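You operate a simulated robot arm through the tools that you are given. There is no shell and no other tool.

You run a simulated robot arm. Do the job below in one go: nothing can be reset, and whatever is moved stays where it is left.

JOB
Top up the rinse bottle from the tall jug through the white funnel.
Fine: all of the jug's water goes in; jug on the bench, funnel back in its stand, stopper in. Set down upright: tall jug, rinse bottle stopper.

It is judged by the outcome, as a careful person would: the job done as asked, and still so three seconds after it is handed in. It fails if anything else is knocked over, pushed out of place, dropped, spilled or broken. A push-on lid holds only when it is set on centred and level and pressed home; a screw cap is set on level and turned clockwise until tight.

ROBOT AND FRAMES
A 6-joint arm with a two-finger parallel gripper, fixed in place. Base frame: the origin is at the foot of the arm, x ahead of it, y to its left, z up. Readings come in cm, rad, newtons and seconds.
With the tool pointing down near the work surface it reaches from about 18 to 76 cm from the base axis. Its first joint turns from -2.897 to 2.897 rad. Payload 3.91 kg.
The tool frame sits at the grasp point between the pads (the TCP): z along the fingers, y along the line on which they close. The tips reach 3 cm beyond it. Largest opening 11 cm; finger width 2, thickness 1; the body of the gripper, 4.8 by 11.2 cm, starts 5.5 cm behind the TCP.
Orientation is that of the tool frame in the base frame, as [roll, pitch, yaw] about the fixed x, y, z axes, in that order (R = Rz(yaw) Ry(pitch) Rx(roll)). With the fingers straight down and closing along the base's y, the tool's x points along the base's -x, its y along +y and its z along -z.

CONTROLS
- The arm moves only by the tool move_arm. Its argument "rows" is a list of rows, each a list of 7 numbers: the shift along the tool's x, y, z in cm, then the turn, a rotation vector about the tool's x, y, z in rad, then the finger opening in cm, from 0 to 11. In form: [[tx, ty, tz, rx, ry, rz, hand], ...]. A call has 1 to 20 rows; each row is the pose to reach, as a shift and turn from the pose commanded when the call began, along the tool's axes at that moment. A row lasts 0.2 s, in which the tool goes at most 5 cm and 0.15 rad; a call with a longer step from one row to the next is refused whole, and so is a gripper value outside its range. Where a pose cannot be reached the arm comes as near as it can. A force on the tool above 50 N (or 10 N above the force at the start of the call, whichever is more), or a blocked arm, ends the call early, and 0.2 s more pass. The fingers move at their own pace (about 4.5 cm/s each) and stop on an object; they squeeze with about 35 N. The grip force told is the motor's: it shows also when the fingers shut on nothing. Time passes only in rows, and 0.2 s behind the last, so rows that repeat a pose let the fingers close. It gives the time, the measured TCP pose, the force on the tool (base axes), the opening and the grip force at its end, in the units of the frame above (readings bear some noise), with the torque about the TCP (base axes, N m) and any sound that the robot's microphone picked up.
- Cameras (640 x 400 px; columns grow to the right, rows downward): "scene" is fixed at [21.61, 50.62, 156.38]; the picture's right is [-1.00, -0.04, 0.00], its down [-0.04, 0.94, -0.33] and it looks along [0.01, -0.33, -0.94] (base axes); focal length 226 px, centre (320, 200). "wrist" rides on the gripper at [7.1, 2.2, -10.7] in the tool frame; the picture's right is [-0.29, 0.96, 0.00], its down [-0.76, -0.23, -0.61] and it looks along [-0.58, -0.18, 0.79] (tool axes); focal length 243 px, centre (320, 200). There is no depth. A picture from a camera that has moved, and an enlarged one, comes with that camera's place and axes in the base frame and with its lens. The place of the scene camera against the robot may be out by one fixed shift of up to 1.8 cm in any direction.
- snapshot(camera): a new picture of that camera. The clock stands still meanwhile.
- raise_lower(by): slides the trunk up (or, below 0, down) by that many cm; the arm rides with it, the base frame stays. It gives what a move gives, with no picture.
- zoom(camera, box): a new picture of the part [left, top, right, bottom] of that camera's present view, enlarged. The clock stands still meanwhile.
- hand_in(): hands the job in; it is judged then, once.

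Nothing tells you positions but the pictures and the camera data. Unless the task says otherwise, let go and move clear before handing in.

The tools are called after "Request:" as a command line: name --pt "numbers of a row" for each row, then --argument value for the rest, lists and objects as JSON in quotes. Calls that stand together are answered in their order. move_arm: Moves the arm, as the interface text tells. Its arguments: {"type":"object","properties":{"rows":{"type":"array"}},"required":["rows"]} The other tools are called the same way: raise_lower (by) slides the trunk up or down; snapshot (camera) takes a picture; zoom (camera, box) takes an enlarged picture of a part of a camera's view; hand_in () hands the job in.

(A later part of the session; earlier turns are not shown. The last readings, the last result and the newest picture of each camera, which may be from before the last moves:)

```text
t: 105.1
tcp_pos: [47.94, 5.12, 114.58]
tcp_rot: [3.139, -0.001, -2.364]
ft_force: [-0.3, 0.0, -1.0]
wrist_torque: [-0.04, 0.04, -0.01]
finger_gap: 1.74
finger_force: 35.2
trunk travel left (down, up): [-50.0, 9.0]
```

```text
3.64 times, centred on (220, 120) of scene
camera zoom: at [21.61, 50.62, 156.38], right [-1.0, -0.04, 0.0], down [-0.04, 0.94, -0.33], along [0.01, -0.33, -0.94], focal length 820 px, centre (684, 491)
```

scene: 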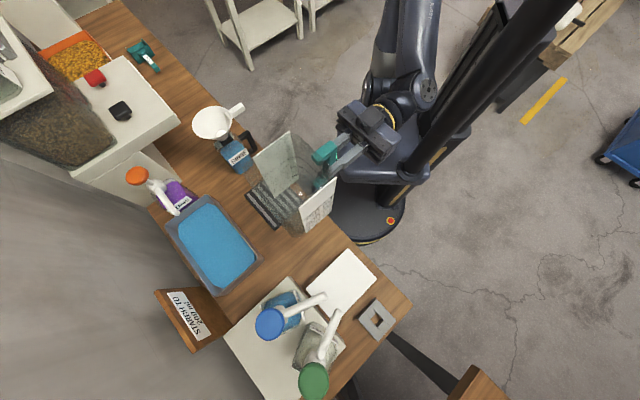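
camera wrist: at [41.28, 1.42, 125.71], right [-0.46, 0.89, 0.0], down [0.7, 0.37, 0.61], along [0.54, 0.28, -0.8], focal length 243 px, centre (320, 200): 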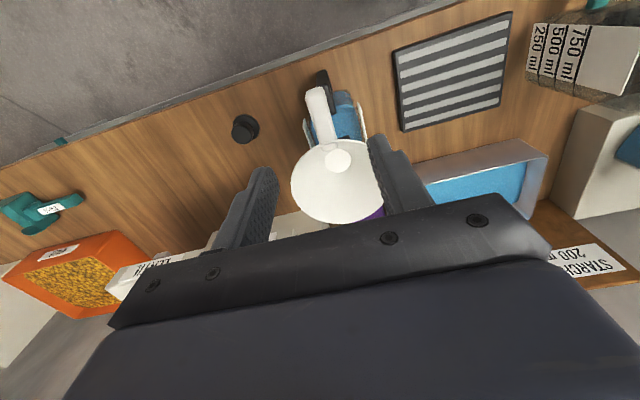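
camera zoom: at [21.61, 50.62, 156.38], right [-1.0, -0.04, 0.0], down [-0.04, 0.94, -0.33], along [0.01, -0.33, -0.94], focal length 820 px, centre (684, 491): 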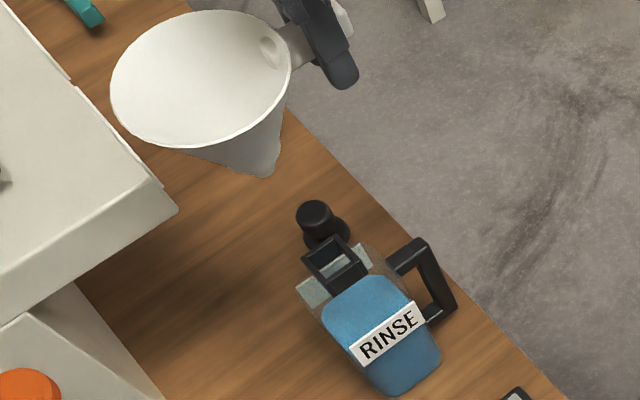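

The funnel is out of the neck, and the bottle and stopper are undisturbed. I carry the funnel back along the robot's side to its stand.

Request:
move_arm --pt "1.59 3.5 -0.08 0 0 0 0" --pt "3.18 7.0 -0.16 0 0 0 0" --pt "4.78 10.49 -0.24 0 0 0 0" --pt "6.37 13.99 -0.32 0 0 0 0" --pt "7.96 17.49 -0.4 0 0 0 0" --pt "8.4 21.53 -0.26 0 0 0 0" --pt "8.83 25.56 -0.11 0 0 0 0" --pt "9.27 29.6 0.03 0 0 0 0" --pt "9.7 33.64 0.17 0 0 0 0" --pt "10.14 37.68 0.31 0 0 0 0" --pt "10.57 41.71 0.46 0 0 0 0" --pt "11.01 45.75 0.6 0 0 0 0" --pt "10.33 49.29 0.95 0 0 0 0" --pt "9.66 52.83 1.3 0 0 0 0" --pt "8.98 56.37 1.65 0 0 0 0" --pt "8.3 59.91 2 0 0 0 0" --pt "6.03 62.31 2.2 0 0 0 0" --pt "3.76 64.7 2.45 0 0 0 0" --pt "1.48 67.1 2.7 0 0 0 0" --pt "-0.79 69.5 2.9 0 0 0 0"

Request:
zoom --camera "wrist" --box '[290, 80, 380, 160]'

Request:
snapshot --camera "scene"

```text
t: 109.3
tcp_pos: [-0.39, 55.35, 111.58]
tcp_rot: [3.139, -0.002, -2.364]
ft_force: [-0.9, -0.5, -0.5]
wrist_torque: [0.02, 0.03, 0.0]
finger_gap: 1.73
finger_force: 35.2
trunk travel left (down, up): [-50.0, 9.0]
```

```text
5.00 times, centred on (335, 120) of wrist
camera zoom: at [-6.83, 51.71, 122.49], right [-0.47, 0.89, 0.0], down [0.7, 0.37, 0.61], along [0.54, 0.28, -0.8], focal length 1213 px, centre (245, 600)
```

zoom: 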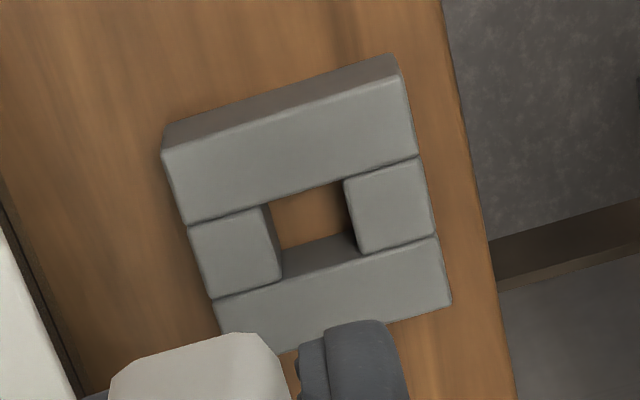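

```text
taken
```

scene: 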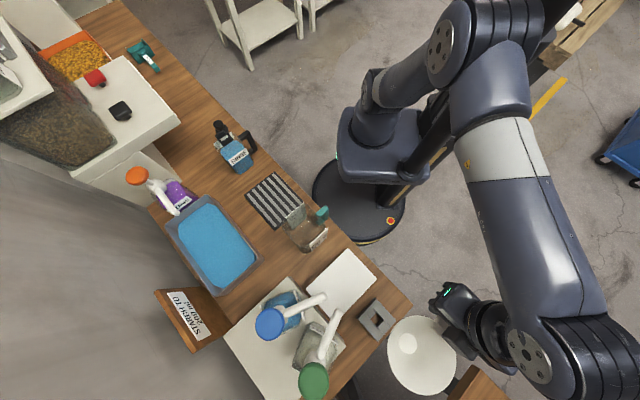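

The stand is under the funnel as before, with small offsets of 0.1–0.2 cm that I correct. I lower most of the way and check.

Request:
move_arm --pt "0.05 -0.03 4 0 0 0 0" --pt "0.1 -0.05 8 0 0 0 0" --pt "0.15 -0.08 12 0 0 0 0" --pt "0.2 -0.1 15.5 0 0 0 0" --pt "0.2 -0.1 18.5 0 0 0 0" --pt "0.2 -0.1 20.3 0 0 0 0"

Request:
zoom --camera "scene" --box '[345, 275, 425, 355]'

Request:
zoom --camera "wrist" --box '[240, 100, 400, 240]'

```text
t: 110.7
tcp_pos: [-0.34, 54.9, 91.47]
tcp_rot: [3.14, -0.003, -2.363]
ft_force: [-0.7, -0.6, -0.7]
wrist_torque: [-0.04, 0.02, -0.02]
finger_gap: 1.71
finger_force: 34.7
trunk travel left (down, up): [-50.0, 9.0]
```

```text
5.00 times, centred on (385, 315) of scene
camera zoom: at [21.61, 50.62, 156.38], right [-1.0, -0.04, 0.0], down [-0.04, 0.94, -0.33], along [0.01, -0.33, -0.94], focal length 1127 px, centre (-5, -375)
```

zoom: 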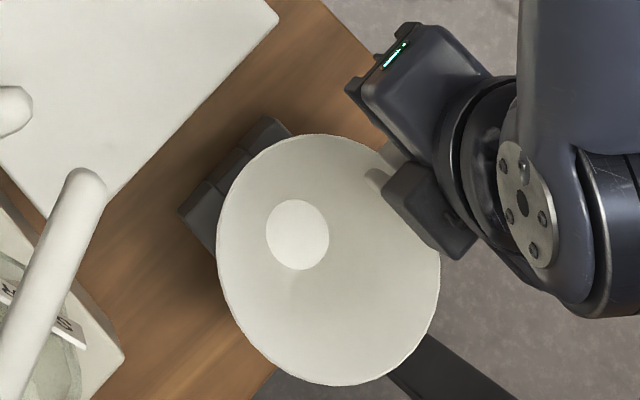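

```text
2.86 times, centred on (320, 170) of wrist
camera zoom: at [-6.91, 51.43, 102.21], right [-0.47, 0.89, 0.0], down [0.7, 0.37, 0.61], along [0.54, 0.28, -0.8], focal length 693 px, centre (320, 286)
```

zoom: 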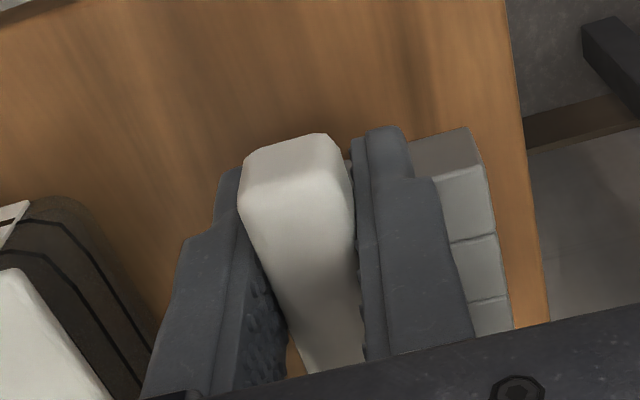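

Request:
move_arm --pt "0 -0.05 1.0 0 0 0 0" --pt "0 -0.05 2.0 0 0 0 0" --pt "0 -0.05 3.0 0 0 0 0"

Request:
move_arm --pt "0 0 0.2 0 0 0 0" --pt "0 0 0.4 0 0 0 0"

```text
t: 111.5
tcp_pos: [-0.44, 54.93, 88.3]
tcp_rot: [3.141, -0.002, -2.362]
ft_force: [0.6, 0.1, -0.3]
wrist_torque: [-0.08, 0.08, 0.0]
finger_gap: 1.72
finger_force: 35.4
trunk travel left (down, up): [-50.0, 9.0]
```

```text
t: 112.1
tcp_pos: [-0.39, 54.92, 87.94]
tcp_rot: [3.14, 0.0, -2.363]
ft_force: [0.2, 0.4, -0.4]
wrist_torque: [0.01, 0.02, 0.0]
finger_gap: 1.73
finger_force: 35.1
trunk travel left (down, up): [-50.0, 9.0]
```

Request:
move_arm --pt "0 0 0.1 0 0 0 0" --pt "0 0 0.2 0 0 0 0"

Request:
move_arm --pt "0 0 0.1 0 0 0 0" --pt "0 0 0.15 0 0 0 0"

Request:
zoom --camera "scene" --box '[345, 275, 425, 355]'

```text
t: 112.7
tcp_pos: [-0.31, 54.99, 87.78]
tcp_rot: [3.14, -0.001, -2.364]
ft_force: [-0.3, 0.3, -1.2]
wrist_torque: [-0.01, 0.02, 0.0]
finger_gap: 1.71
finger_force: 34.7
trunk travel left (down, up): [-50.0, 9.0]
```

```text
t: 113.3
tcp_pos: [-0.49, 54.98, 87.66]
tcp_rot: [3.138, -0.002, -2.362]
ft_force: [-1.1, -0.8, 1.8]
wrist_torque: [0.04, -0.09, -0.04]
finger_gap: 1.73
finger_force: 35.0
trunk travel left (down, up): [-50.0, 9.0]
```

```text
5.00 times, centred on (385, 315) of scene
camera zoom: at [21.61, 50.62, 156.38], right [-1.0, -0.04, 0.0], down [-0.04, 0.94, -0.33], along [0.01, -0.33, -0.94], focal length 1127 px, centre (-5, -375)
```

zoom: 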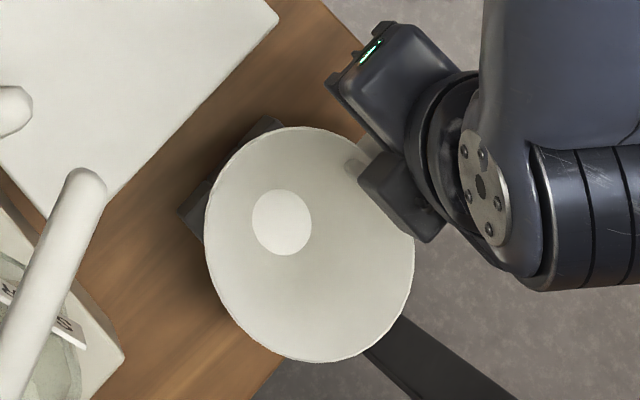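

The funnel is back in its stand with light contact, and its position matches the original view. I release it and rise.

Request:
move_arm --pt "0 0 0 0 0 0 1.9" --pt "0 0 0 0 0 0 2.4" --pt "0 0 0 0 0 0 3.5" --pt "0 0 0 0 0 0 5" --pt "0 0 0 0 0 0 5"

Request:
move_arm --pt "0 0 -2 0 0 0 5" --pt "0 0 -5 0 0 0 5" --pt "0 0 -9 0 0 0 5" --pt "0 0 -13 0 0 0 5" --pt "0 0 -17 0 0 0 5" --pt "0 0 -20 0 0 0 5"

Request:
snapshot --camera "wrist"

Request:
zoom --camera "wrist" --box '[240, 60, 440, 220]'

Request:
zoom --camera "scene" --box '[280, 230, 440, 360]'

```text
t: 114.5
tcp_pos: [-0.43, 54.98, 87.61]
tcp_rot: [3.138, -0.003, -2.362]
ft_force: [-0.4, -0.2, -0.1]
wrist_torque: [-0.01, -0.05, -0.04]
finger_gap: 4.98
finger_force: 0.1
trunk travel left (down, up): [-50.0, 9.0]
```

```text
t: 115.9
tcp_pos: [-0.34, 54.86, 107.87]
tcp_rot: [3.14, 0.0, -2.364]
ft_force: [0.2, -0.8, -0.1]
wrist_torque: [-0.03, -0.01, -0.01]
finger_gap: 5.02
finger_force: 0.1
trunk travel left (down, up): [-50.0, 9.0]
```

```text
taken
camera wrist: at [-6.86, 51.32, 118.57], right [-0.46, 0.89, 0.0], down [0.7, 0.37, 0.61], along [0.54, 0.28, -0.8], focal length 243 px, centre (320, 200)
```

wrist: 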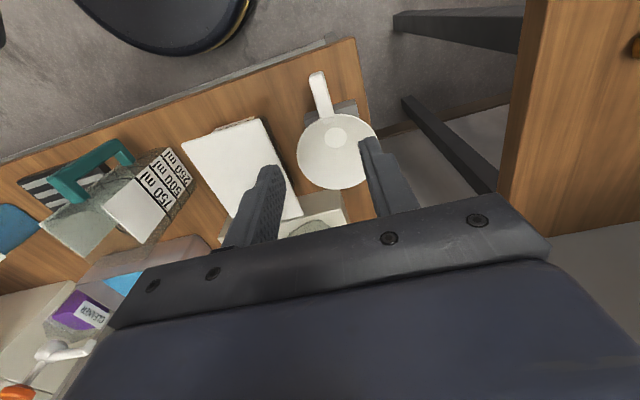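

```text
2.50 times, centred on (340, 140) of wrist
camera zoom: at [-6.86, 51.32, 118.57], right [-0.46, 0.89, 0.0], down [0.7, 0.37, 0.61], along [0.54, 0.28, -0.8], focal length 606 px, centre (270, 350)
```

zoom: 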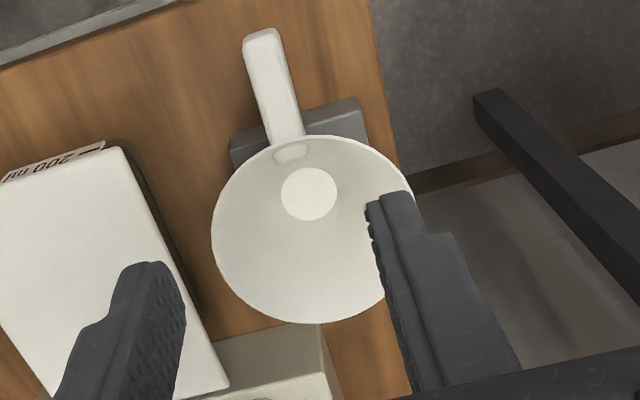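

```text
3.08 times, centred on (360, 295) of scene
camera zoom: at [21.61, 50.62, 156.38], right [-1.0, -0.04, 0.0], down [-0.04, 0.94, -0.33], along [0.01, -0.33, -0.94], focal length 694 px, centre (197, -92)
```

zoom: 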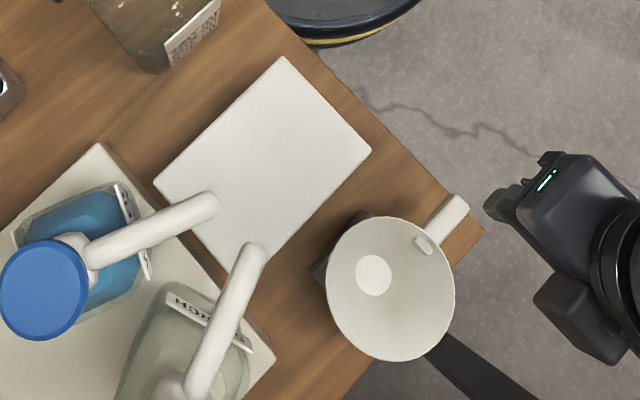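

The funnel is back in its stand just as it was at the start. Now for the stopper: I travel over to it and look closely from above.

Request:
move_arm --pt "0.01 -4.467 -0.23 0 0 0.0432 6" --pt "0.02 -8.93 -0.46 0 0 0.0864 6" --pt "0.02 -13.4 -0.68 0 0 0.1296 6" --pt "0.03 -17.87 -0.91 0 0 0.1728 6" --pt "0.04 -22.33 -1.14 0 0 0.216 6" --pt "0.05 -26.8 -1.37 0 0 0.2592 6" --pt "0.05 -31.27 -1.6 0 0 0.3024 6" --pt "0.06 -35.73 -1.82 0 0 0.3456 6" --pt "0.07 -40.2 -2.05 0 0 0.3888 6" --pt "0.08 -44.67 -2.28 0 0 0.432 6" --pt "0.09 -49.13 -2.5 0 0 0.4752 6" --pt "0.09 -53.6 -2.73 0 0 0.5184 6" --pt "0.1 -58.07 -2.96 0 0 0.5616 6" --pt "0.11 -62.53 -3.19 0 0 0.6048 6" --pt "0.12 -67 -3.42 0 0 0.648 6" --pt "0.12 -71.47 -3.64 0 0 0.6912 6" --pt "0.13 -75.93 -3.87 0 0 0.7344 6" --pt "0.14 -80.4 -4.1 0 0 0.7776 6"

Request:
snapshot --camera "wrist"

Request:
zoom --camera "wrist" --box '[260, 70, 420, 190]'

```text
t: 119.7
tcp_pos: [56.0, -2.59, 111.56]
tcp_rot: [3.141, -0.002, -3.142]
ft_force: [-0.2, 0.6, 0.1]
wrist_torque: [-0.01, 0.0, 0.0]
finger_gap: 6.02
finger_force: 0.0
trunk travel left (down, up): [-50.0, 9.0]
```

```text
taken
camera wrist: at [48.9, -0.54, 122.4], right [0.29, 0.96, 0.0], down [0.76, -0.23, 0.61], along [0.58, -0.18, -0.8], focal length 243 px, centre (320, 200)
```

wrist: 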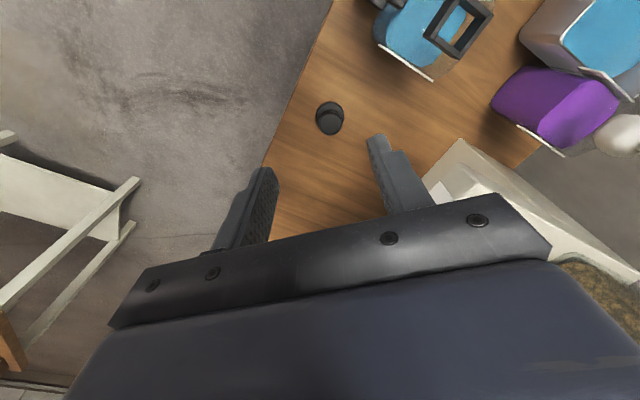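

```text
3.33 times, centred on (340, 130) of wrist
camera zoom: at [48.9, -0.54, 122.4], right [0.29, 0.96, 0.0], down [0.76, -0.23, 0.61], along [0.58, -0.18, -0.8], focal length 809 px, centre (253, 433)
```

zoom: 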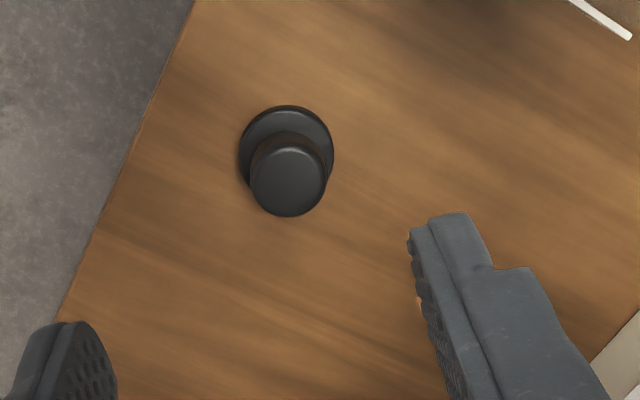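

The stopper's axis is at about (62.25, -2.8), with its knob (3.6 cm wide) topping out near z≈85.8. I centre above it and descend part way to verify.

Request:
move_arm --pt "-2.1 -0.08 3 0 0 0 6" --pt "-4.2 -0.15 6 0 0 0 6" --pt "-6.25 -0.23 9 0 0 0 6" --pt "-6.25 -0.23 13 0 0 0 6" --pt "-6.25 -0.23 16.5 0 0 0 6" --pt "-6.25 -0.23 19 0 0 0 6"

Request:
zoom --camera "wrist" --box '[240, 90, 400, 230]'

```text
t: 121.1
tcp_pos: [62.28, -2.7, 92.66]
tcp_rot: [3.141, -0.003, -3.141]
ft_force: [-0.8, -0.4, 0.0]
wrist_torque: [0.04, -0.04, 0.0]
finger_gap: 5.98
finger_force: 0.1
trunk travel left (down, up): [-50.0, 9.0]
```

```text
2.86 times, centred on (320, 160) of wrist
camera zoom: at [55.16, -0.63, 103.43], right [0.29, 0.96, 0.0], down [0.76, -0.23, 0.61], along [0.58, -0.18, -0.8], focal length 693 px, centre (320, 314)
```

zoom: 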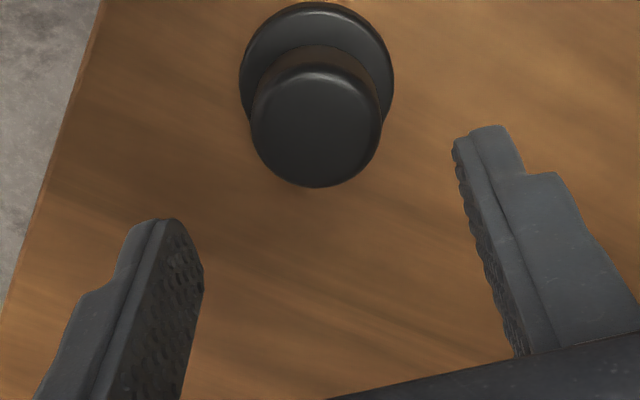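

Request:
move_arm --pt "0.12 -0.03 2 0 0 0 6" --pt "0.25 -0.05 4 0 0 0 6" --pt "0.25 -0.05 5.5 0 0 0 6" --pt "0.25 -0.05 6.4 0 0 0 6"

Request:
zoom --camera "wrist" --box '[240, 100, 400, 240]'

Request:
zoom --camera "scene" --box '[195, 95, 255, 155]'

```text
t: 122.1
tcp_pos: [62.03, -2.83, 86.33]
tcp_rot: [-3.142, -0.002, 3.14]
ft_force: [-1.1, -0.4, -1.5]
wrist_torque: [-0.01, 0.01, 0.0]
finger_gap: 5.98
finger_force: 0.1
trunk travel left (down, up): [-50.0, 9.0]
```

```text
2.86 times, centred on (320, 170) of wrist
camera zoom: at [54.87, -0.72, 97.06], right [0.29, 0.96, 0.0], down [0.76, -0.23, 0.61], along [0.58, -0.18, -0.8], focal length 693 px, centre (320, 286)
```

zoom: 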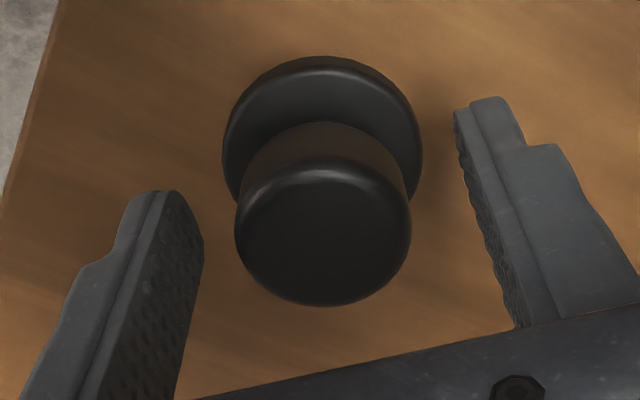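

```text
6.67 times, centred on (225, 125) of scene
camera zoom: at [21.61, 50.62, 156.38], right [-1.0, -0.04, 0.0], down [-0.04, 0.94, -0.33], along [0.01, -0.33, -0.94], focal length 1503 px, centre (953, 700)
```

zoom: 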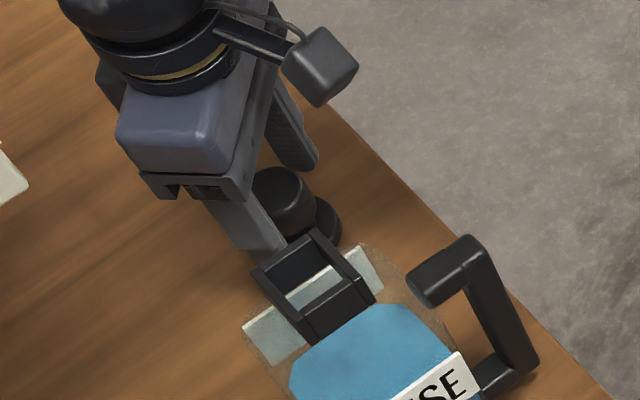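

Request:
move_arm --pt "0.03 0 0.2 0 0 0 6" --pt "0.03 0 0.2 0 0 0 5" --pt "0.03 0 0.2 0 0 0 4" --pt "0.03 0 0.2 0 0 0 2" --pt "0.03 0 0.2 0 0 0 0" --pt "0.03 0 0.2 0 0 0 0" --pt "0.03 0 0.2 0 0 0 0"

Request:
zoom --camera "wrist" --box '[240, 100, 400, 240]'

```text
t: 123.7
tcp_pos: [61.98, -2.8, 86.07]
tcp_rot: [3.142, -0.002, 3.141]
ft_force: [0.1, 0.0, 0.7]
wrist_torque: [-0.01, 0.0, -0.03]
finger_gap: 3.19
finger_force: 35.0
trunk travel left (down, up): [-50.0, 9.0]
```

```text
2.86 times, centred on (320, 170) of wrist
camera zoom: at [54.83, -0.69, 96.87], right [0.29, 0.96, 0.0], down [0.76, -0.23, 0.61], along [0.58, -0.18, -0.8], focal length 693 px, centre (320, 286)
```

zoom: 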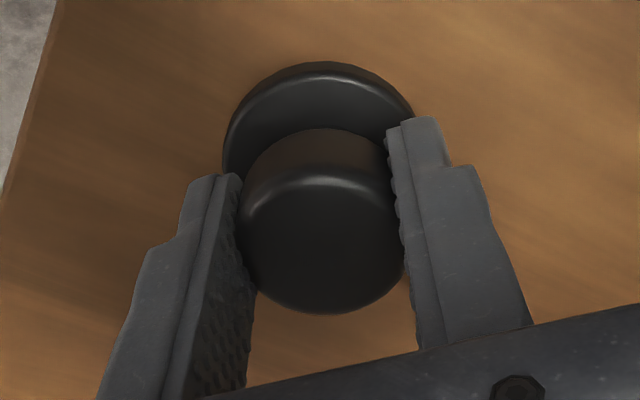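

The knob is gripped at 3.19 cm. I lift the stopper and look at its plug from the scene camera.

Request:
move_arm --pt "0 0 -0.8 0 0 0 0" --pt "0 0 -2 0 0 0 0" --pt "0 0 -5 0 0 0 0" --pt "0 0 -9 0 0 0 0" --pt "0 0 -13 0 0 0 0" --pt "0 0 -17 0 0 0 0" --pt "0 0 -21 0 0 0 0" --pt "0 0 -24 0 0 0 0"

Request:
snapshot --camera "scene"

Request:
snapshot --camera "wrist"

```text
t: 125.5
tcp_pos: [61.82, -2.9, 110.03]
tcp_rot: [3.14, -0.002, -3.141]
ft_force: [-0.4, -0.2, -1.0]
wrist_torque: [-0.02, 0.02, 0.01]
finger_gap: 3.21
finger_force: 34.6
trunk travel left (down, up): [-50.0, 9.0]
```

```text
taken
```

scene: 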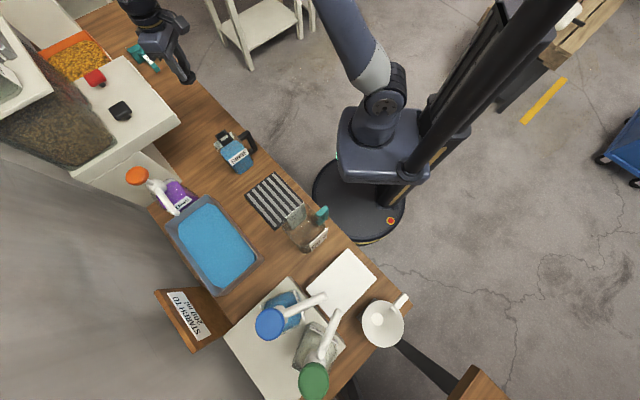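

```text
taken
camera wrist: at [54.82, -0.7, 120.87], right [0.29, 0.96, 0.0], down [0.76, -0.23, 0.61], along [0.58, -0.18, -0.8], focal length 243 px, centre (320, 200)
```

wrist: 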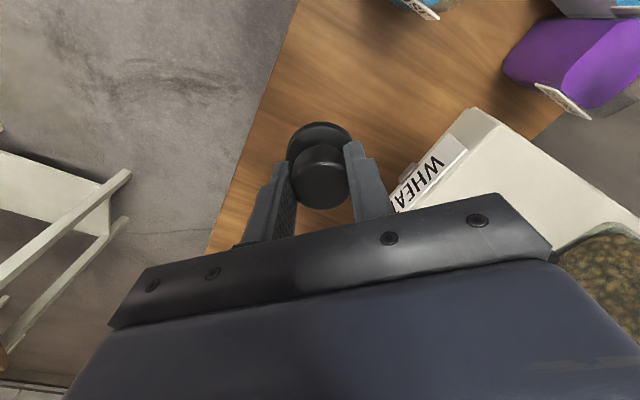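

Request:
zoom --camera "scene" --box '[220, 120, 244, 150]'

Request:
zoom --camera "scene" --box '[140, 30, 220, 110]'

```text
13.33 times, centred on (232, 135) of scene
camera zoom: at [21.61, 50.62, 156.38], right [-1.0, -0.04, 0.0], down [-0.04, 0.94, -0.33], along [0.01, -0.33, -0.94], focal length 3006 px, centre (1493, 1067)
```

zoom: 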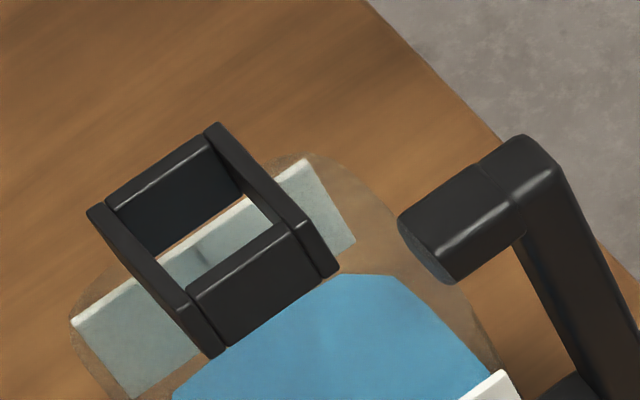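

```text
5.00 times, centred on (180, 70) of scene
camera zoom: at [21.61, 50.62, 156.38], right [-1.0, -0.04, 0.0], down [-0.04, 0.94, -0.33], along [0.01, -0.33, -0.94], focal length 1127 px, centre (1020, 850)
```

zoom: 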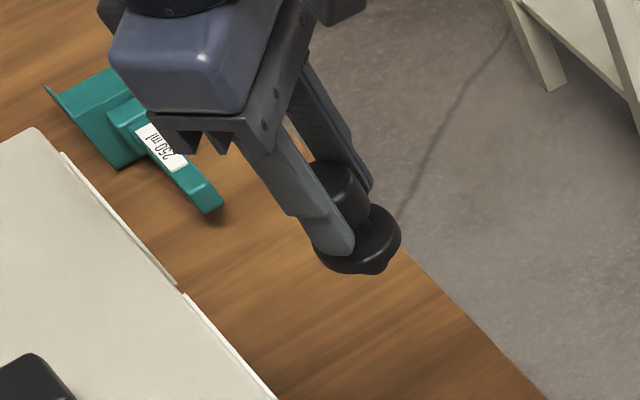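

The bottle hasn't moved, and the stopper hangs level in the grip. I move it above the collar and lower until the plug is just above the opening.

Request:
move_arm --pt "1.76 2.66 0 0 0 0 0" --pt "3.52 5.32 0 0 0 0 0" --pt "5.29 7.99 0 0 0 0 0" --pt "7.05 10.65 0 0 0 0 0" --pt "8.81 13.31 0 0 0 0 0" --pt "8.81 13.31 2 0 0 0 0" --pt "8.81 13.31 4 0 0 0 0" --pt "8.81 13.31 5.6 0 0 0 0"

Request:
zoom --camera "scene" --box '[215, 110, 251, 150]'

Request:
zoom --camera "wrist" --box '[240, 60, 400, 220]'

```text
t: 127.3
tcp_pos: [53.16, 10.57, 104.33]
tcp_rot: [-3.14, -0.001, -3.141]
ft_force: [-0.1, -0.1, 0.0]
wrist_torque: [0.0, -0.01, -0.04]
finger_gap: 3.17
finger_force: 34.9
trunk travel left (down, up): [-50.0, 9.0]
```

```text
10.00 times, centred on (233, 130) of scene
camera zoom: at [21.61, 50.62, 156.38], right [-1.0, -0.04, 0.0], down [-0.04, 0.94, -0.33], along [0.01, -0.33, -0.94], focal length 2255 px, centre (1190, 900)
```

zoom: 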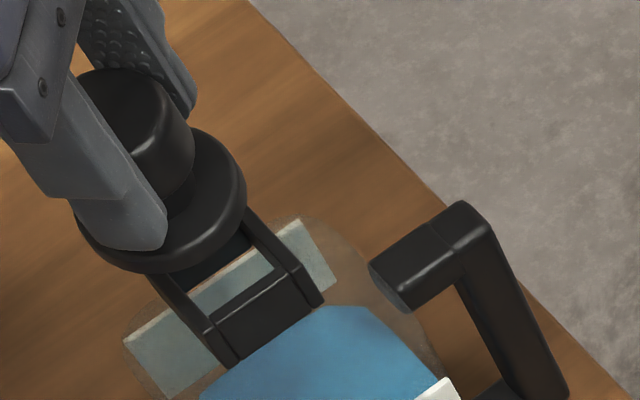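

```text
2.50 times, centred on (320, 140) of wrist
camera zoom: at [46.11, 12.6, 115.26], right [0.29, 0.96, 0.0], down [0.76, -0.23, 0.61], along [0.58, -0.18, -0.8], focal length 606 px, centre (320, 350)
```

zoom: 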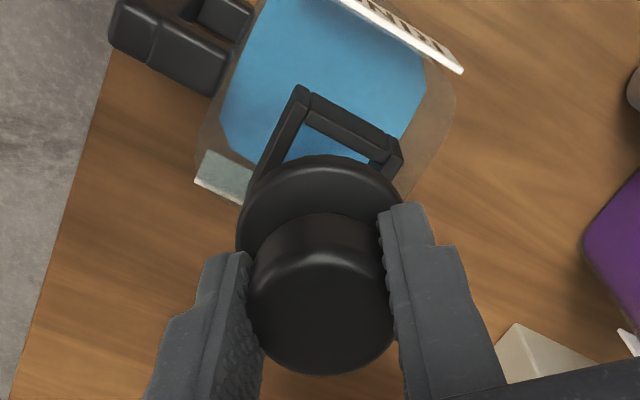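

Request:
zoom --camera "scene" --box '[218, 116, 246, 148]'

Request:
zoom --camera "wrist" --box '[280, 80, 360, 160]'

```text
12.50 times, centred on (232, 132) of scene
camera zoom: at [21.61, 50.62, 156.38], right [-1.0, -0.04, 0.0], down [-0.04, 0.94, -0.33], along [0.01, -0.33, -0.94], focal length 2819 px, centre (1420, 1050)
```

zoom: 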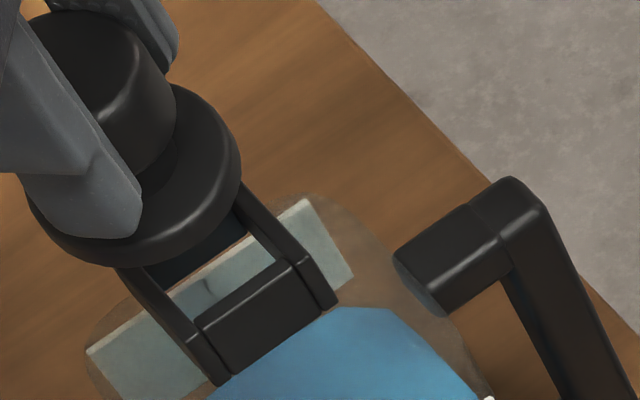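

```text
5.00 times, centred on (320, 120) of wrist
camera zoom: at [46.11, 12.6, 115.26], right [0.29, 0.96, 0.0], down [0.76, -0.23, 0.61], along [0.58, -0.18, -0.8], focal length 1213 px, centre (320, 600)
```

zoom: 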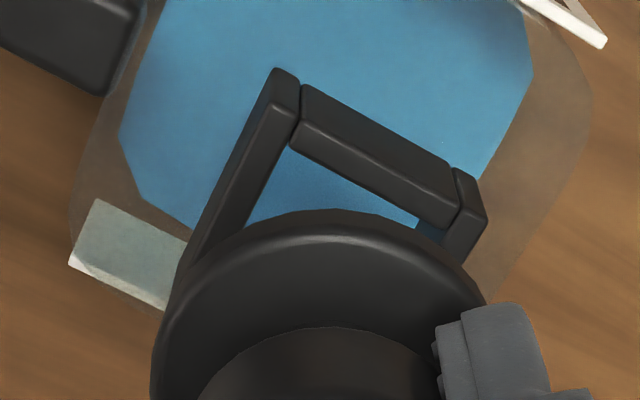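

Request:
zoom --camera "scene" --box '[216, 114, 240, 140]'

```text
15.38 times, centred on (228, 127) of scene
camera zoom: at [21.61, 50.62, 156.38], right [-1.0, -0.04, 0.0], down [-0.04, 0.94, -0.33], along [0.01, -0.33, -0.94], focal length 3469 px, centre (1735, 1323)
```

zoom: 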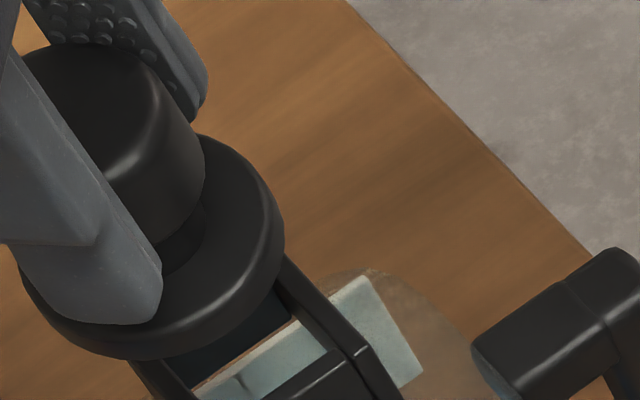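

Both cameras agree that the stopper is over the collar to within about 0.2 cm. I nudge it slightly and lower in small steps, watching the force.

Request:
move_arm --pt "0.07 -0.07 0.5 0 0 0 0" --pt "0.07 -0.07 1.0 0 0 0 0" --pt "0.07 -0.07 1.4 0 0 0 0"

Request:
move_arm --pt "0 0 0.2 0 0 0 0" --pt "0 0 0.3 0 0 0 0"

Request:
zoom --camera "scene" --box '[218, 116, 246, 148]'

```text
t: 128.1
tcp_pos: [53.0, 10.54, 103.08]
tcp_rot: [3.141, -0.003, 3.14]
ft_force: [-1.2, 0.8, 2.5]
wrist_torque: [0.05, 0.03, 0.02]
finger_gap: 3.18
finger_force: 35.3
trunk travel left (down, up): [-50.0, 9.0]
```

```text
t: 128.7
tcp_pos: [53.02, 10.46, 102.74]
tcp_rot: [-3.141, -0.004, -3.14]
ft_force: [-2.9, -0.3, 0.8]
wrist_torque: [0.0, 0.11, 0.01]
finger_gap: 3.21
finger_force: 34.9
trunk travel left (down, up): [-50.0, 9.0]
```

```text
12.50 times, centred on (232, 132) of scene
camera zoom: at [21.61, 50.62, 156.38], right [-1.0, -0.04, 0.0], down [-0.04, 0.94, -0.33], along [0.01, -0.33, -0.94], focal length 2819 px, centre (1420, 1050)
```

zoom: 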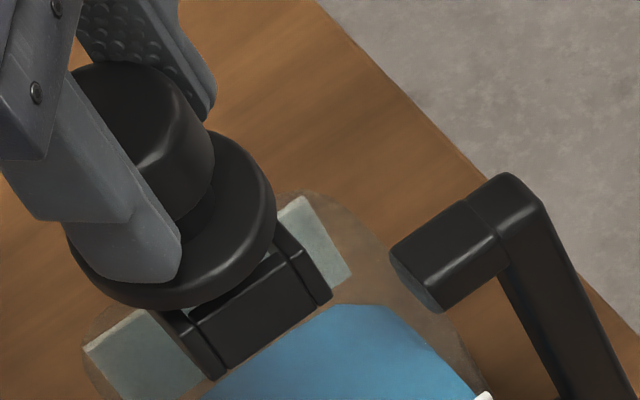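

There's a light sideways contact pushing toward -x, so the plug is slightly too far in +x. I lift a little, shift back by about 0.2 cm and check again.

Request:
move_arm --pt "0 0 -0.5 0 0 0 0" --pt "0 0 -1.0 0 0 0 0"

Request:
zoom --camera "scene" --box '[218, 116, 246, 148]'

Request:
zoom --camera "wrist" --box '[280, 80, 360, 160]'

```text
t: 129.3
tcp_pos: [53.09, 10.52, 103.72]
tcp_rot: [-3.14, -0.002, -3.14]
ft_force: [0.1, -0.2, -0.8]
wrist_torque: [-0.03, -0.04, 0.0]
finger_gap: 3.19
finger_force: 34.9
trunk travel left (down, up): [-50.0, 9.0]
```

```text
12.50 times, centred on (232, 132) of scene
camera zoom: at [21.61, 50.62, 156.38], right [-1.0, -0.04, 0.0], down [-0.04, 0.94, -0.33], along [0.01, -0.33, -0.94], focal length 2819 px, centre (1420, 1050)
```

zoom: 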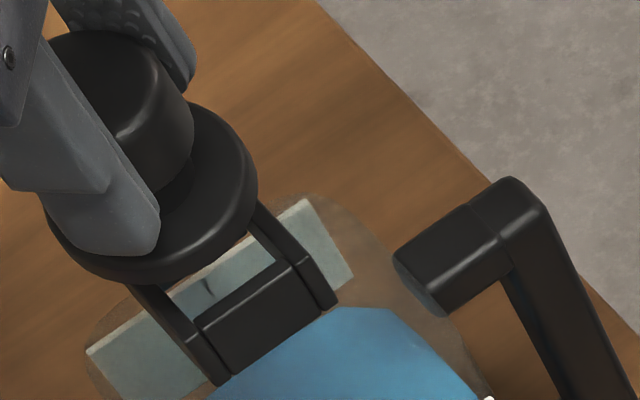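

```text
5.00 times, centred on (320, 120) of wrist
camera zoom: at [45.99, 12.59, 114.58], right [0.29, 0.96, 0.0], down [0.76, -0.23, 0.61], along [0.58, -0.18, -0.8], focal length 1213 px, centre (320, 600)
```

zoom: 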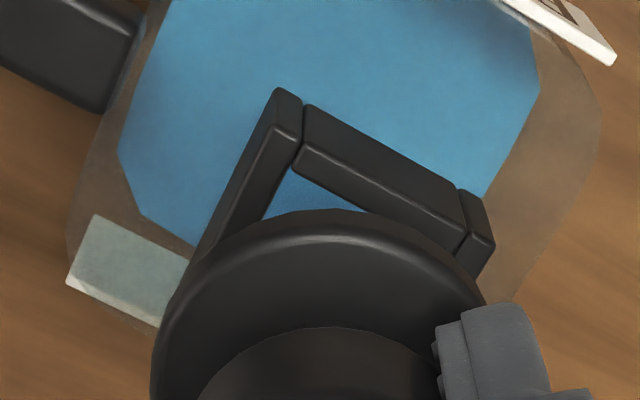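

Request:
move_arm --pt "0.2 0 0 0 0 0 0" --pt "0.2 0 0.3 0 0 0 0" --pt "0.2 0 0.6 0 0 0 0"

Request:
move_arm --pt "0 0 0.15 0 0 0 0" --pt "0 0 0.3 0 0 0 0"

```text
t: 130.1
tcp_pos: [52.88, 10.61, 103.1]
tcp_rot: [-3.142, -0.001, 3.141]
ft_force: [-0.1, -0.1, 0.5]
wrist_torque: [0.0, 0.01, 0.04]
finger_gap: 3.21
finger_force: 35.0
trunk travel left (down, up): [-50.0, 9.0]
```

```text
t: 130.7
tcp_pos: [52.89, 10.55, 102.85]
tcp_rot: [3.141, -0.004, -3.14]
ft_force: [-1.5, 0.6, 0.4]
wrist_torque: [0.05, 0.03, -0.02]
finger_gap: 3.2
finger_force: 35.3
trunk travel left (down, up): [-50.0, 9.0]
```

Request:
move_arm --pt "0 0 0 0 0 0 0"

Request:
move_arm --pt "0 0 0.2 0 0 0 0"

Request:
move_arm --pt "0 0 0 0 0 0 0"

Request:
zoom --camera "scene" --box '[218, 116, 246, 148]'

```text
t: 131.1
tcp_pos: [52.97, 10.53, 102.79]
tcp_rot: [-3.139, -0.001, 3.14]
ft_force: [-1.2, 1.0, -0.5]
wrist_torque: [0.07, 0.03, 0.04]
finger_gap: 3.19
finger_force: 35.1
trunk travel left (down, up): [-50.0, 9.0]
```

```text
t: 131.5
tcp_pos: [52.85, 10.43, 102.61]
tcp_rot: [-3.141, -0.003, -3.14]
ft_force: [-0.2, 0.2, 0.1]
wrist_torque: [0.11, 0.06, -0.01]
finger_gap: 3.19
finger_force: 34.9
trunk travel left (down, up): [-50.0, 9.0]
```

```text
t: 131.9
tcp_pos: [52.89, 10.47, 102.6]
tcp_rot: [3.141, -0.001, -3.141]
ft_force: [-1.0, 1.0, 0.3]
wrist_torque: [0.04, 0.02, 0.03]
finger_gap: 3.19
finger_force: 34.7
trunk travel left (down, up): [-50.0, 9.0]
```

```text
12.50 times, centred on (232, 132) of scene
camera zoom: at [21.61, 50.62, 156.38], right [-1.0, -0.04, 0.0], down [-0.04, 0.94, -0.33], along [0.01, -0.33, -0.94], focal length 2819 px, centre (1420, 1050)
```

zoom: 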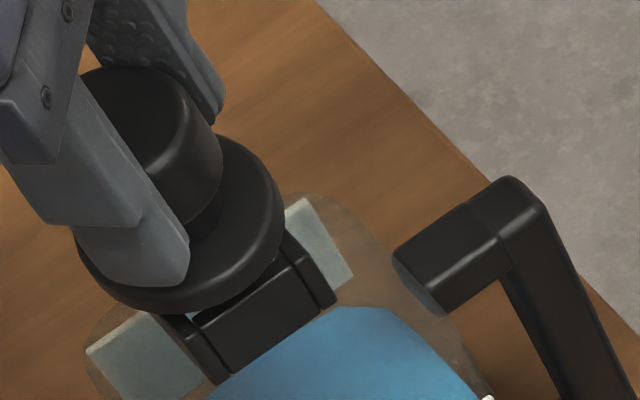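

Request:
move_arm --pt "0.05 0.06 0.1 0 0 0 0" --pt "0.05 0.06 0.2 0 0 0 0" --pt "0.05 0.06 0.2 0 0 0 0"

Request:
move_arm --pt "0 0 0.1 0 0 0 0" --pt "0 0 0.2 0 0 0 0" --pt "0 0 0.2 0 0 0 0"

```text
t: 132.7
tcp_pos: [52.82, 10.6, 102.38]
tcp_rot: [-3.141, -0.002, -3.14]
ft_force: [-0.8, -0.7, -0.7]
wrist_torque: [-0.03, 0.0, 0.03]
finger_gap: 3.21
finger_force: 35.1
trunk travel left (down, up): [-50.0, 9.0]
```

```text
t: 133.5
tcp_pos: [52.82, 10.58, 102.21]
tcp_rot: [3.141, -0.001, -3.141]
ft_force: [-0.3, -0.3, -0.3]
wrist_torque: [0.0, -0.04, -0.02]
finger_gap: 3.18
finger_force: 34.7
trunk travel left (down, up): [-50.0, 9.0]
```

Forces are near zero, so the plug is sliding in freely. I continue down in small steps to the seat.

Request:
move_arm --pt "0 0 0.1 0 0 0 0" --pt "0 0 0.2 0 0 0 0"

Request:
move_arm --pt "0 0 0.1 0 0 0 0" --pt "0 0 0.2 0 0 0 0"

Request:
zoom --camera "scene" --box '[218, 116, 246, 148]'

```text
t: 134.1
tcp_pos: [52.88, 10.65, 102.15]
tcp_rot: [-3.141, -0.002, -3.141]
ft_force: [0.0, -0.6, -0.4]
wrist_torque: [-0.01, 0.03, -0.02]
finger_gap: 3.2
finger_force: 35.3
trunk travel left (down, up): [-50.0, 9.0]
```

```text
t: 134.7
tcp_pos: [52.82, 10.52, 101.79]
tcp_rot: [3.141, -0.002, 3.141]
ft_force: [0.0, -0.1, 0.0]
wrist_torque: [-0.01, -0.04, 0.04]
finger_gap: 3.19
finger_force: 35.0
trunk travel left (down, up): [-50.0, 9.0]
```

```text
12.50 times, centred on (232, 132) of scene
camera zoom: at [21.61, 50.62, 156.38], right [-1.0, -0.04, 0.0], down [-0.04, 0.94, -0.33], along [0.01, -0.33, -0.94], focal length 2819 px, centre (1420, 1050)
```

zoom: 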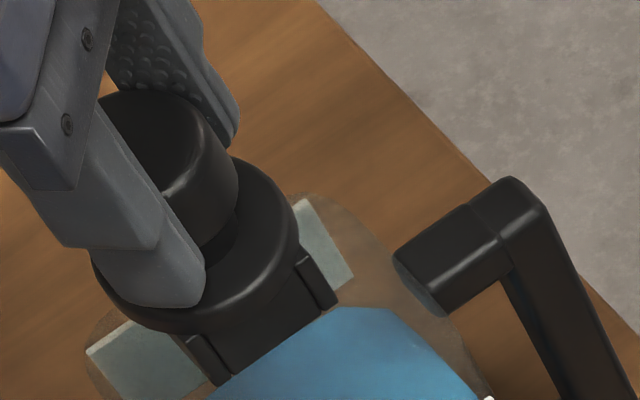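

Request:
move_arm --pt "0 0 0.1 0 0 0 0" --pt "0 0 0.15 0 0 0 0"

Request:
move_arm --pt "0 0 0.1 0 0 0 0" --pt "0 0 0.15 0 0 0 0"

Request:
move_arm --pt "0 0 0.1 0 0 0 0" --pt "0 0 0.15 0 0 0 0"

```text
t: 135.3
tcp_pos: [52.76, 10.58, 101.81]
tcp_rot: [3.14, 0.0, -3.141]
ft_force: [0.3, -0.2, 11.6]
wrist_torque: [-0.03, 0.11, -0.01]
finger_gap: 3.2
finger_force: 35.1
trunk travel left (down, up): [-50.0, 9.0]
```

```text
t: 135.9
tcp_pos: [52.88, 10.57, 101.72]
tcp_rot: [3.139, 0.003, -3.141]
ft_force: [2.0, 0.1, 25.1]
wrist_torque: [0.02, 0.07, 0.04]
finger_gap: 3.2
finger_force: 35.4
trunk travel left (down, up): [-50.0, 9.0]
```

```text
t: 136.5
tcp_pos: [52.87, 10.7, 101.6]
tcp_rot: [3.141, -0.001, -3.141]
ft_force: [3.4, 1.6, 25.1]
wrist_torque: [0.0, -0.14, 0.03]
finger_gap: 3.18
finger_force: 34.9
trunk travel left (down, up): [-50.0, 9.0]
```

Firm contact now (25 N) with a hint of further seating. I look at how the flange sits on the collar.

Request:
zoom --camera "scene" --box '[218, 116, 246, 148]'

Request:
zoom --camera "wrist" --box '[270, 80, 370, 200]'

```text
12.50 times, centred on (232, 132) of scene
camera zoom: at [21.61, 50.62, 156.38], right [-1.0, -0.04, 0.0], down [-0.04, 0.94, -0.33], along [0.01, -0.33, -0.94], focal length 2819 px, centre (1420, 1050)
```

zoom: 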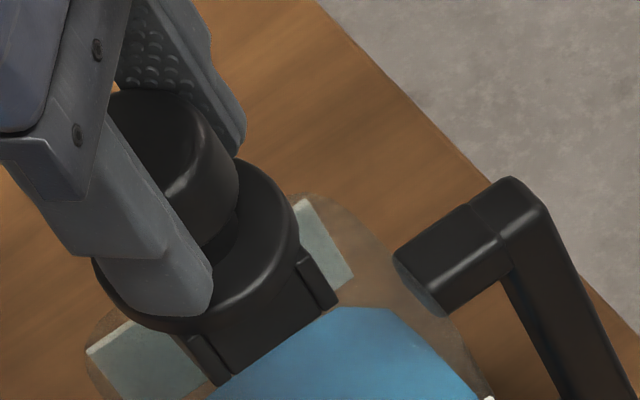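

```text
3.33 times, centred on (320, 140) of wrist
camera zoom: at [45.66, 12.66, 112.32], right [0.29, 0.96, 0.0], down [0.76, -0.23, 0.61], along [0.58, -0.18, -0.79], focal length 809 px, centre (320, 400)
```

zoom: 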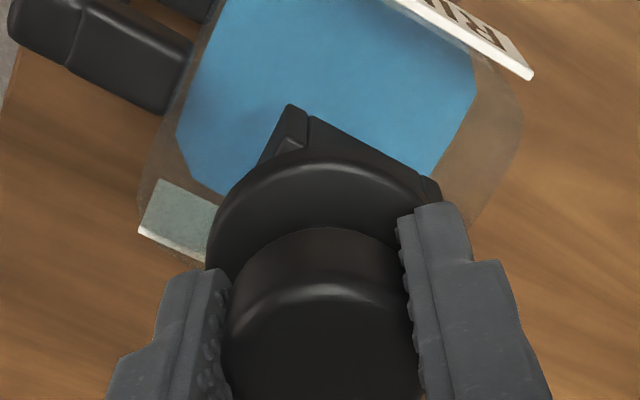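

The flange rests on the collar and the fingers slid slightly down the knob. I release, rise, close the fingers, and press down on the centre of the knob to be sure that it's home.

Request:
move_arm --pt "0 0 0 0 0 0 3.6" --pt "0 0 0 0 0 0 4.5" --pt "0 0 0 0 0 0 6" --pt "0 0 0 0 0 0 6"

Request:
move_arm --pt "0 0 -1.5 0 0 0 6" --pt "0 0 -4 0 0 0 6" --pt "0 0 -7 0 0 0 6" --pt "0 0 -10 0 0 0 6"

Request:
zoom --camera "scene" --box '[215, 110, 255, 160]'

Request:
zoom --camera "wrist" --box '[250, 40, 390, 180]'

```text
t: 137.5
tcp_pos: [52.83, 10.58, 101.37]
tcp_rot: [3.141, -0.001, 3.141]
ft_force: [0.6, 0.0, 0.5]
wrist_torque: [0.0, -0.01, 0.03]
finger_gap: 5.97
finger_force: 0.1
trunk travel left (down, up): [-50.0, 9.0]
```

```text
t: 138.5
tcp_pos: [52.84, 10.57, 111.56]
tcp_rot: [-3.141, -0.001, 3.141]
ft_force: [-0.2, -0.2, -0.1]
wrist_torque: [-0.01, -0.02, 0.04]
finger_gap: 5.98
finger_force: 0.1
trunk travel left (down, up): [-50.0, 9.0]
```

```text
8.00 times, centred on (235, 135) of scene
camera zoom: at [21.61, 50.62, 156.38], right [-1.0, -0.04, 0.0], down [-0.04, 0.94, -0.33], along [0.01, -0.33, -0.94], focal length 1804 px, centre (1000, 720)
```

zoom: 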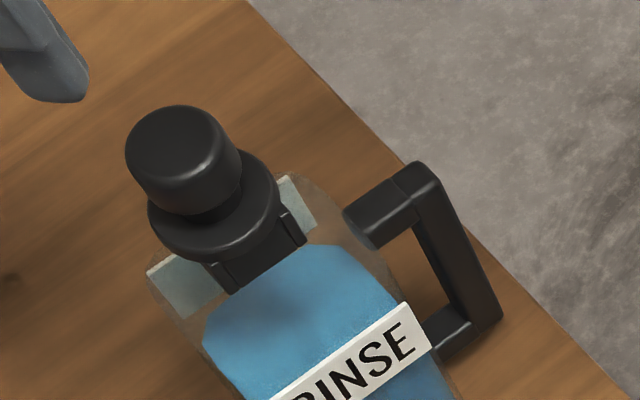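

```text
2.86 times, centred on (320, 110) of wrist
camera zoom: at [45.74, 12.57, 122.31], right [0.29, 0.96, 0.0], down [0.76, -0.23, 0.61], along [0.58, -0.18, -0.8], focal length 693 px, centre (320, 457)
```

zoom: 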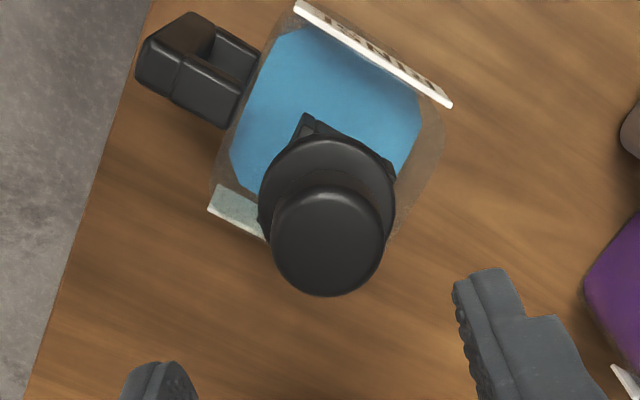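

The stopper sits level on the neck. I close the fingers and press straight down on the middle of the knob.

Request:
move_arm --pt "0 0.03 0 0 0 0 3" --pt "-0.05 0.05 0 0 0 0 0" --pt "-0.05 0.05 1 0 0 0 0" --pt "-0.05 0.05 3 0 0 0 0" --pt "-0.05 0.05 5 0 0 0 0" --pt "-0.05 0.05 5.6 0 0 0 0"

Request:
zoom --camera "scene" --box '[215, 100, 255, 150]'

```text
t: 139.9
tcp_pos: [53.0, 10.52, 105.76]
tcp_rot: [-3.14, -0.002, 3.141]
ft_force: [-0.3, -0.6, 0.2]
wrist_torque: [0.0, -0.03, 0.03]
finger_gap: 0.0
finger_force: 34.8
trunk travel left (down, up): [-50.0, 9.0]
```

```text
8.00 times, centred on (235, 125) of scene
camera zoom: at [21.61, 50.62, 156.38], right [-1.0, -0.04, 0.0], down [-0.04, 0.94, -0.33], along [0.01, -0.33, -0.94], focal length 1804 px, centre (1000, 800)
```

zoom: 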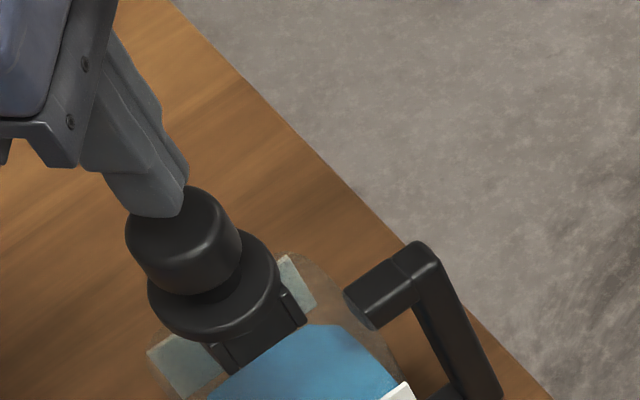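

Request:
move_arm --pt "0 0 0.3 0 0 0 0" --pt "0 0 0.6 0 0 0 0"

Request:
move_arm --pt "0 0 0.15 0 0 0 0" --pt "0 0 0.3 0 0 0 0"

Request:
zoom --camera "scene" --box '[215, 100, 255, 150]'

```text
t: 140.5
tcp_pos: [52.85, 10.66, 105.12]
tcp_rot: [3.14, -0.004, -3.141]
ft_force: [0.6, 1.0, 0.2]
wrist_torque: [0.03, 0.01, 0.0]
finger_gap: 0.0
finger_force: 35.7
trunk travel left (down, up): [-50.0, 9.0]
```

```text
t: 141.1
tcp_pos: [52.85, 10.56, 104.79]
tcp_rot: [3.141, -0.002, -3.141]
ft_force: [0.8, -0.3, -0.6]
wrist_torque: [-0.01, -0.04, -0.01]
finger_gap: 0.0
finger_force: 35.1
trunk travel left (down, up): [-50.0, 9.0]
```

```text
8.00 times, centred on (235, 125) of scene
camera zoom: at [21.61, 50.62, 156.38], right [-1.0, -0.04, 0.0], down [-0.04, 0.94, -0.33], along [0.01, -0.33, -0.94], focal length 1804 px, centre (1000, 800)
```

zoom: 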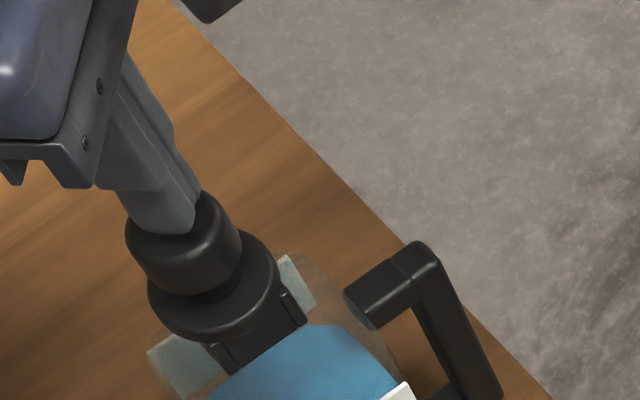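

Request:
move_arm --pt "0 0 0.15 0 0 0 0" --pt "0 0 0.3 0 0 0 0"

Request:
move_arm --pt "0 0 0.1 0 0 0 0" --pt "0 0 0.2 0 0 0 0"

```text
t: 141.7
tcp_pos: [52.98, 10.57, 104.53]
tcp_rot: [-3.141, -0.002, -3.14]
ft_force: [-0.1, -0.3, 0.4]
wrist_torque: [-0.03, -0.03, -0.01]
finger_gap: 0.0
finger_force: 35.2
trunk travel left (down, up): [-50.0, 9.0]
```

```text
t: 142.3
tcp_pos: [52.74, 10.64, 104.38]
tcp_rot: [3.14, -0.002, 3.141]
ft_force: [0.7, -0.2, 1.0]
wrist_torque: [-0.02, -0.01, 0.0]
finger_gap: 0.0
finger_force: 35.3
trunk travel left (down, up): [-50.0, 9.0]
```

Request:
move_arm --pt "0 0 0.1 0 0 0 0" --pt "0 0 0.15 0 0 0 0"

Request:
move_arm --pt "0 0 0.1 0 0 0 0" --pt "0 0 0.15 0 0 0 0"

```text
t: 142.9
tcp_pos: [52.93, 10.66, 104.41]
tcp_rot: [3.14, 0.001, -3.141]
ft_force: [0.9, -1.2, 12.3]
wrist_torque: [-0.03, -0.05, 0.03]
finger_gap: 0.01
finger_force: 34.6
trunk travel left (down, up): [-50.0, 9.0]
```

```text
t: 143.5
tcp_pos: [52.96, 10.62, 104.33]
tcp_rot: [3.14, 0.005, 3.141]
ft_force: [3.3, 1.2, 33.0]
wrist_torque: [0.09, -0.09, 0.0]
finger_gap: 0.0
finger_force: 35.3
trunk travel left (down, up): [-50.0, 9.0]
```

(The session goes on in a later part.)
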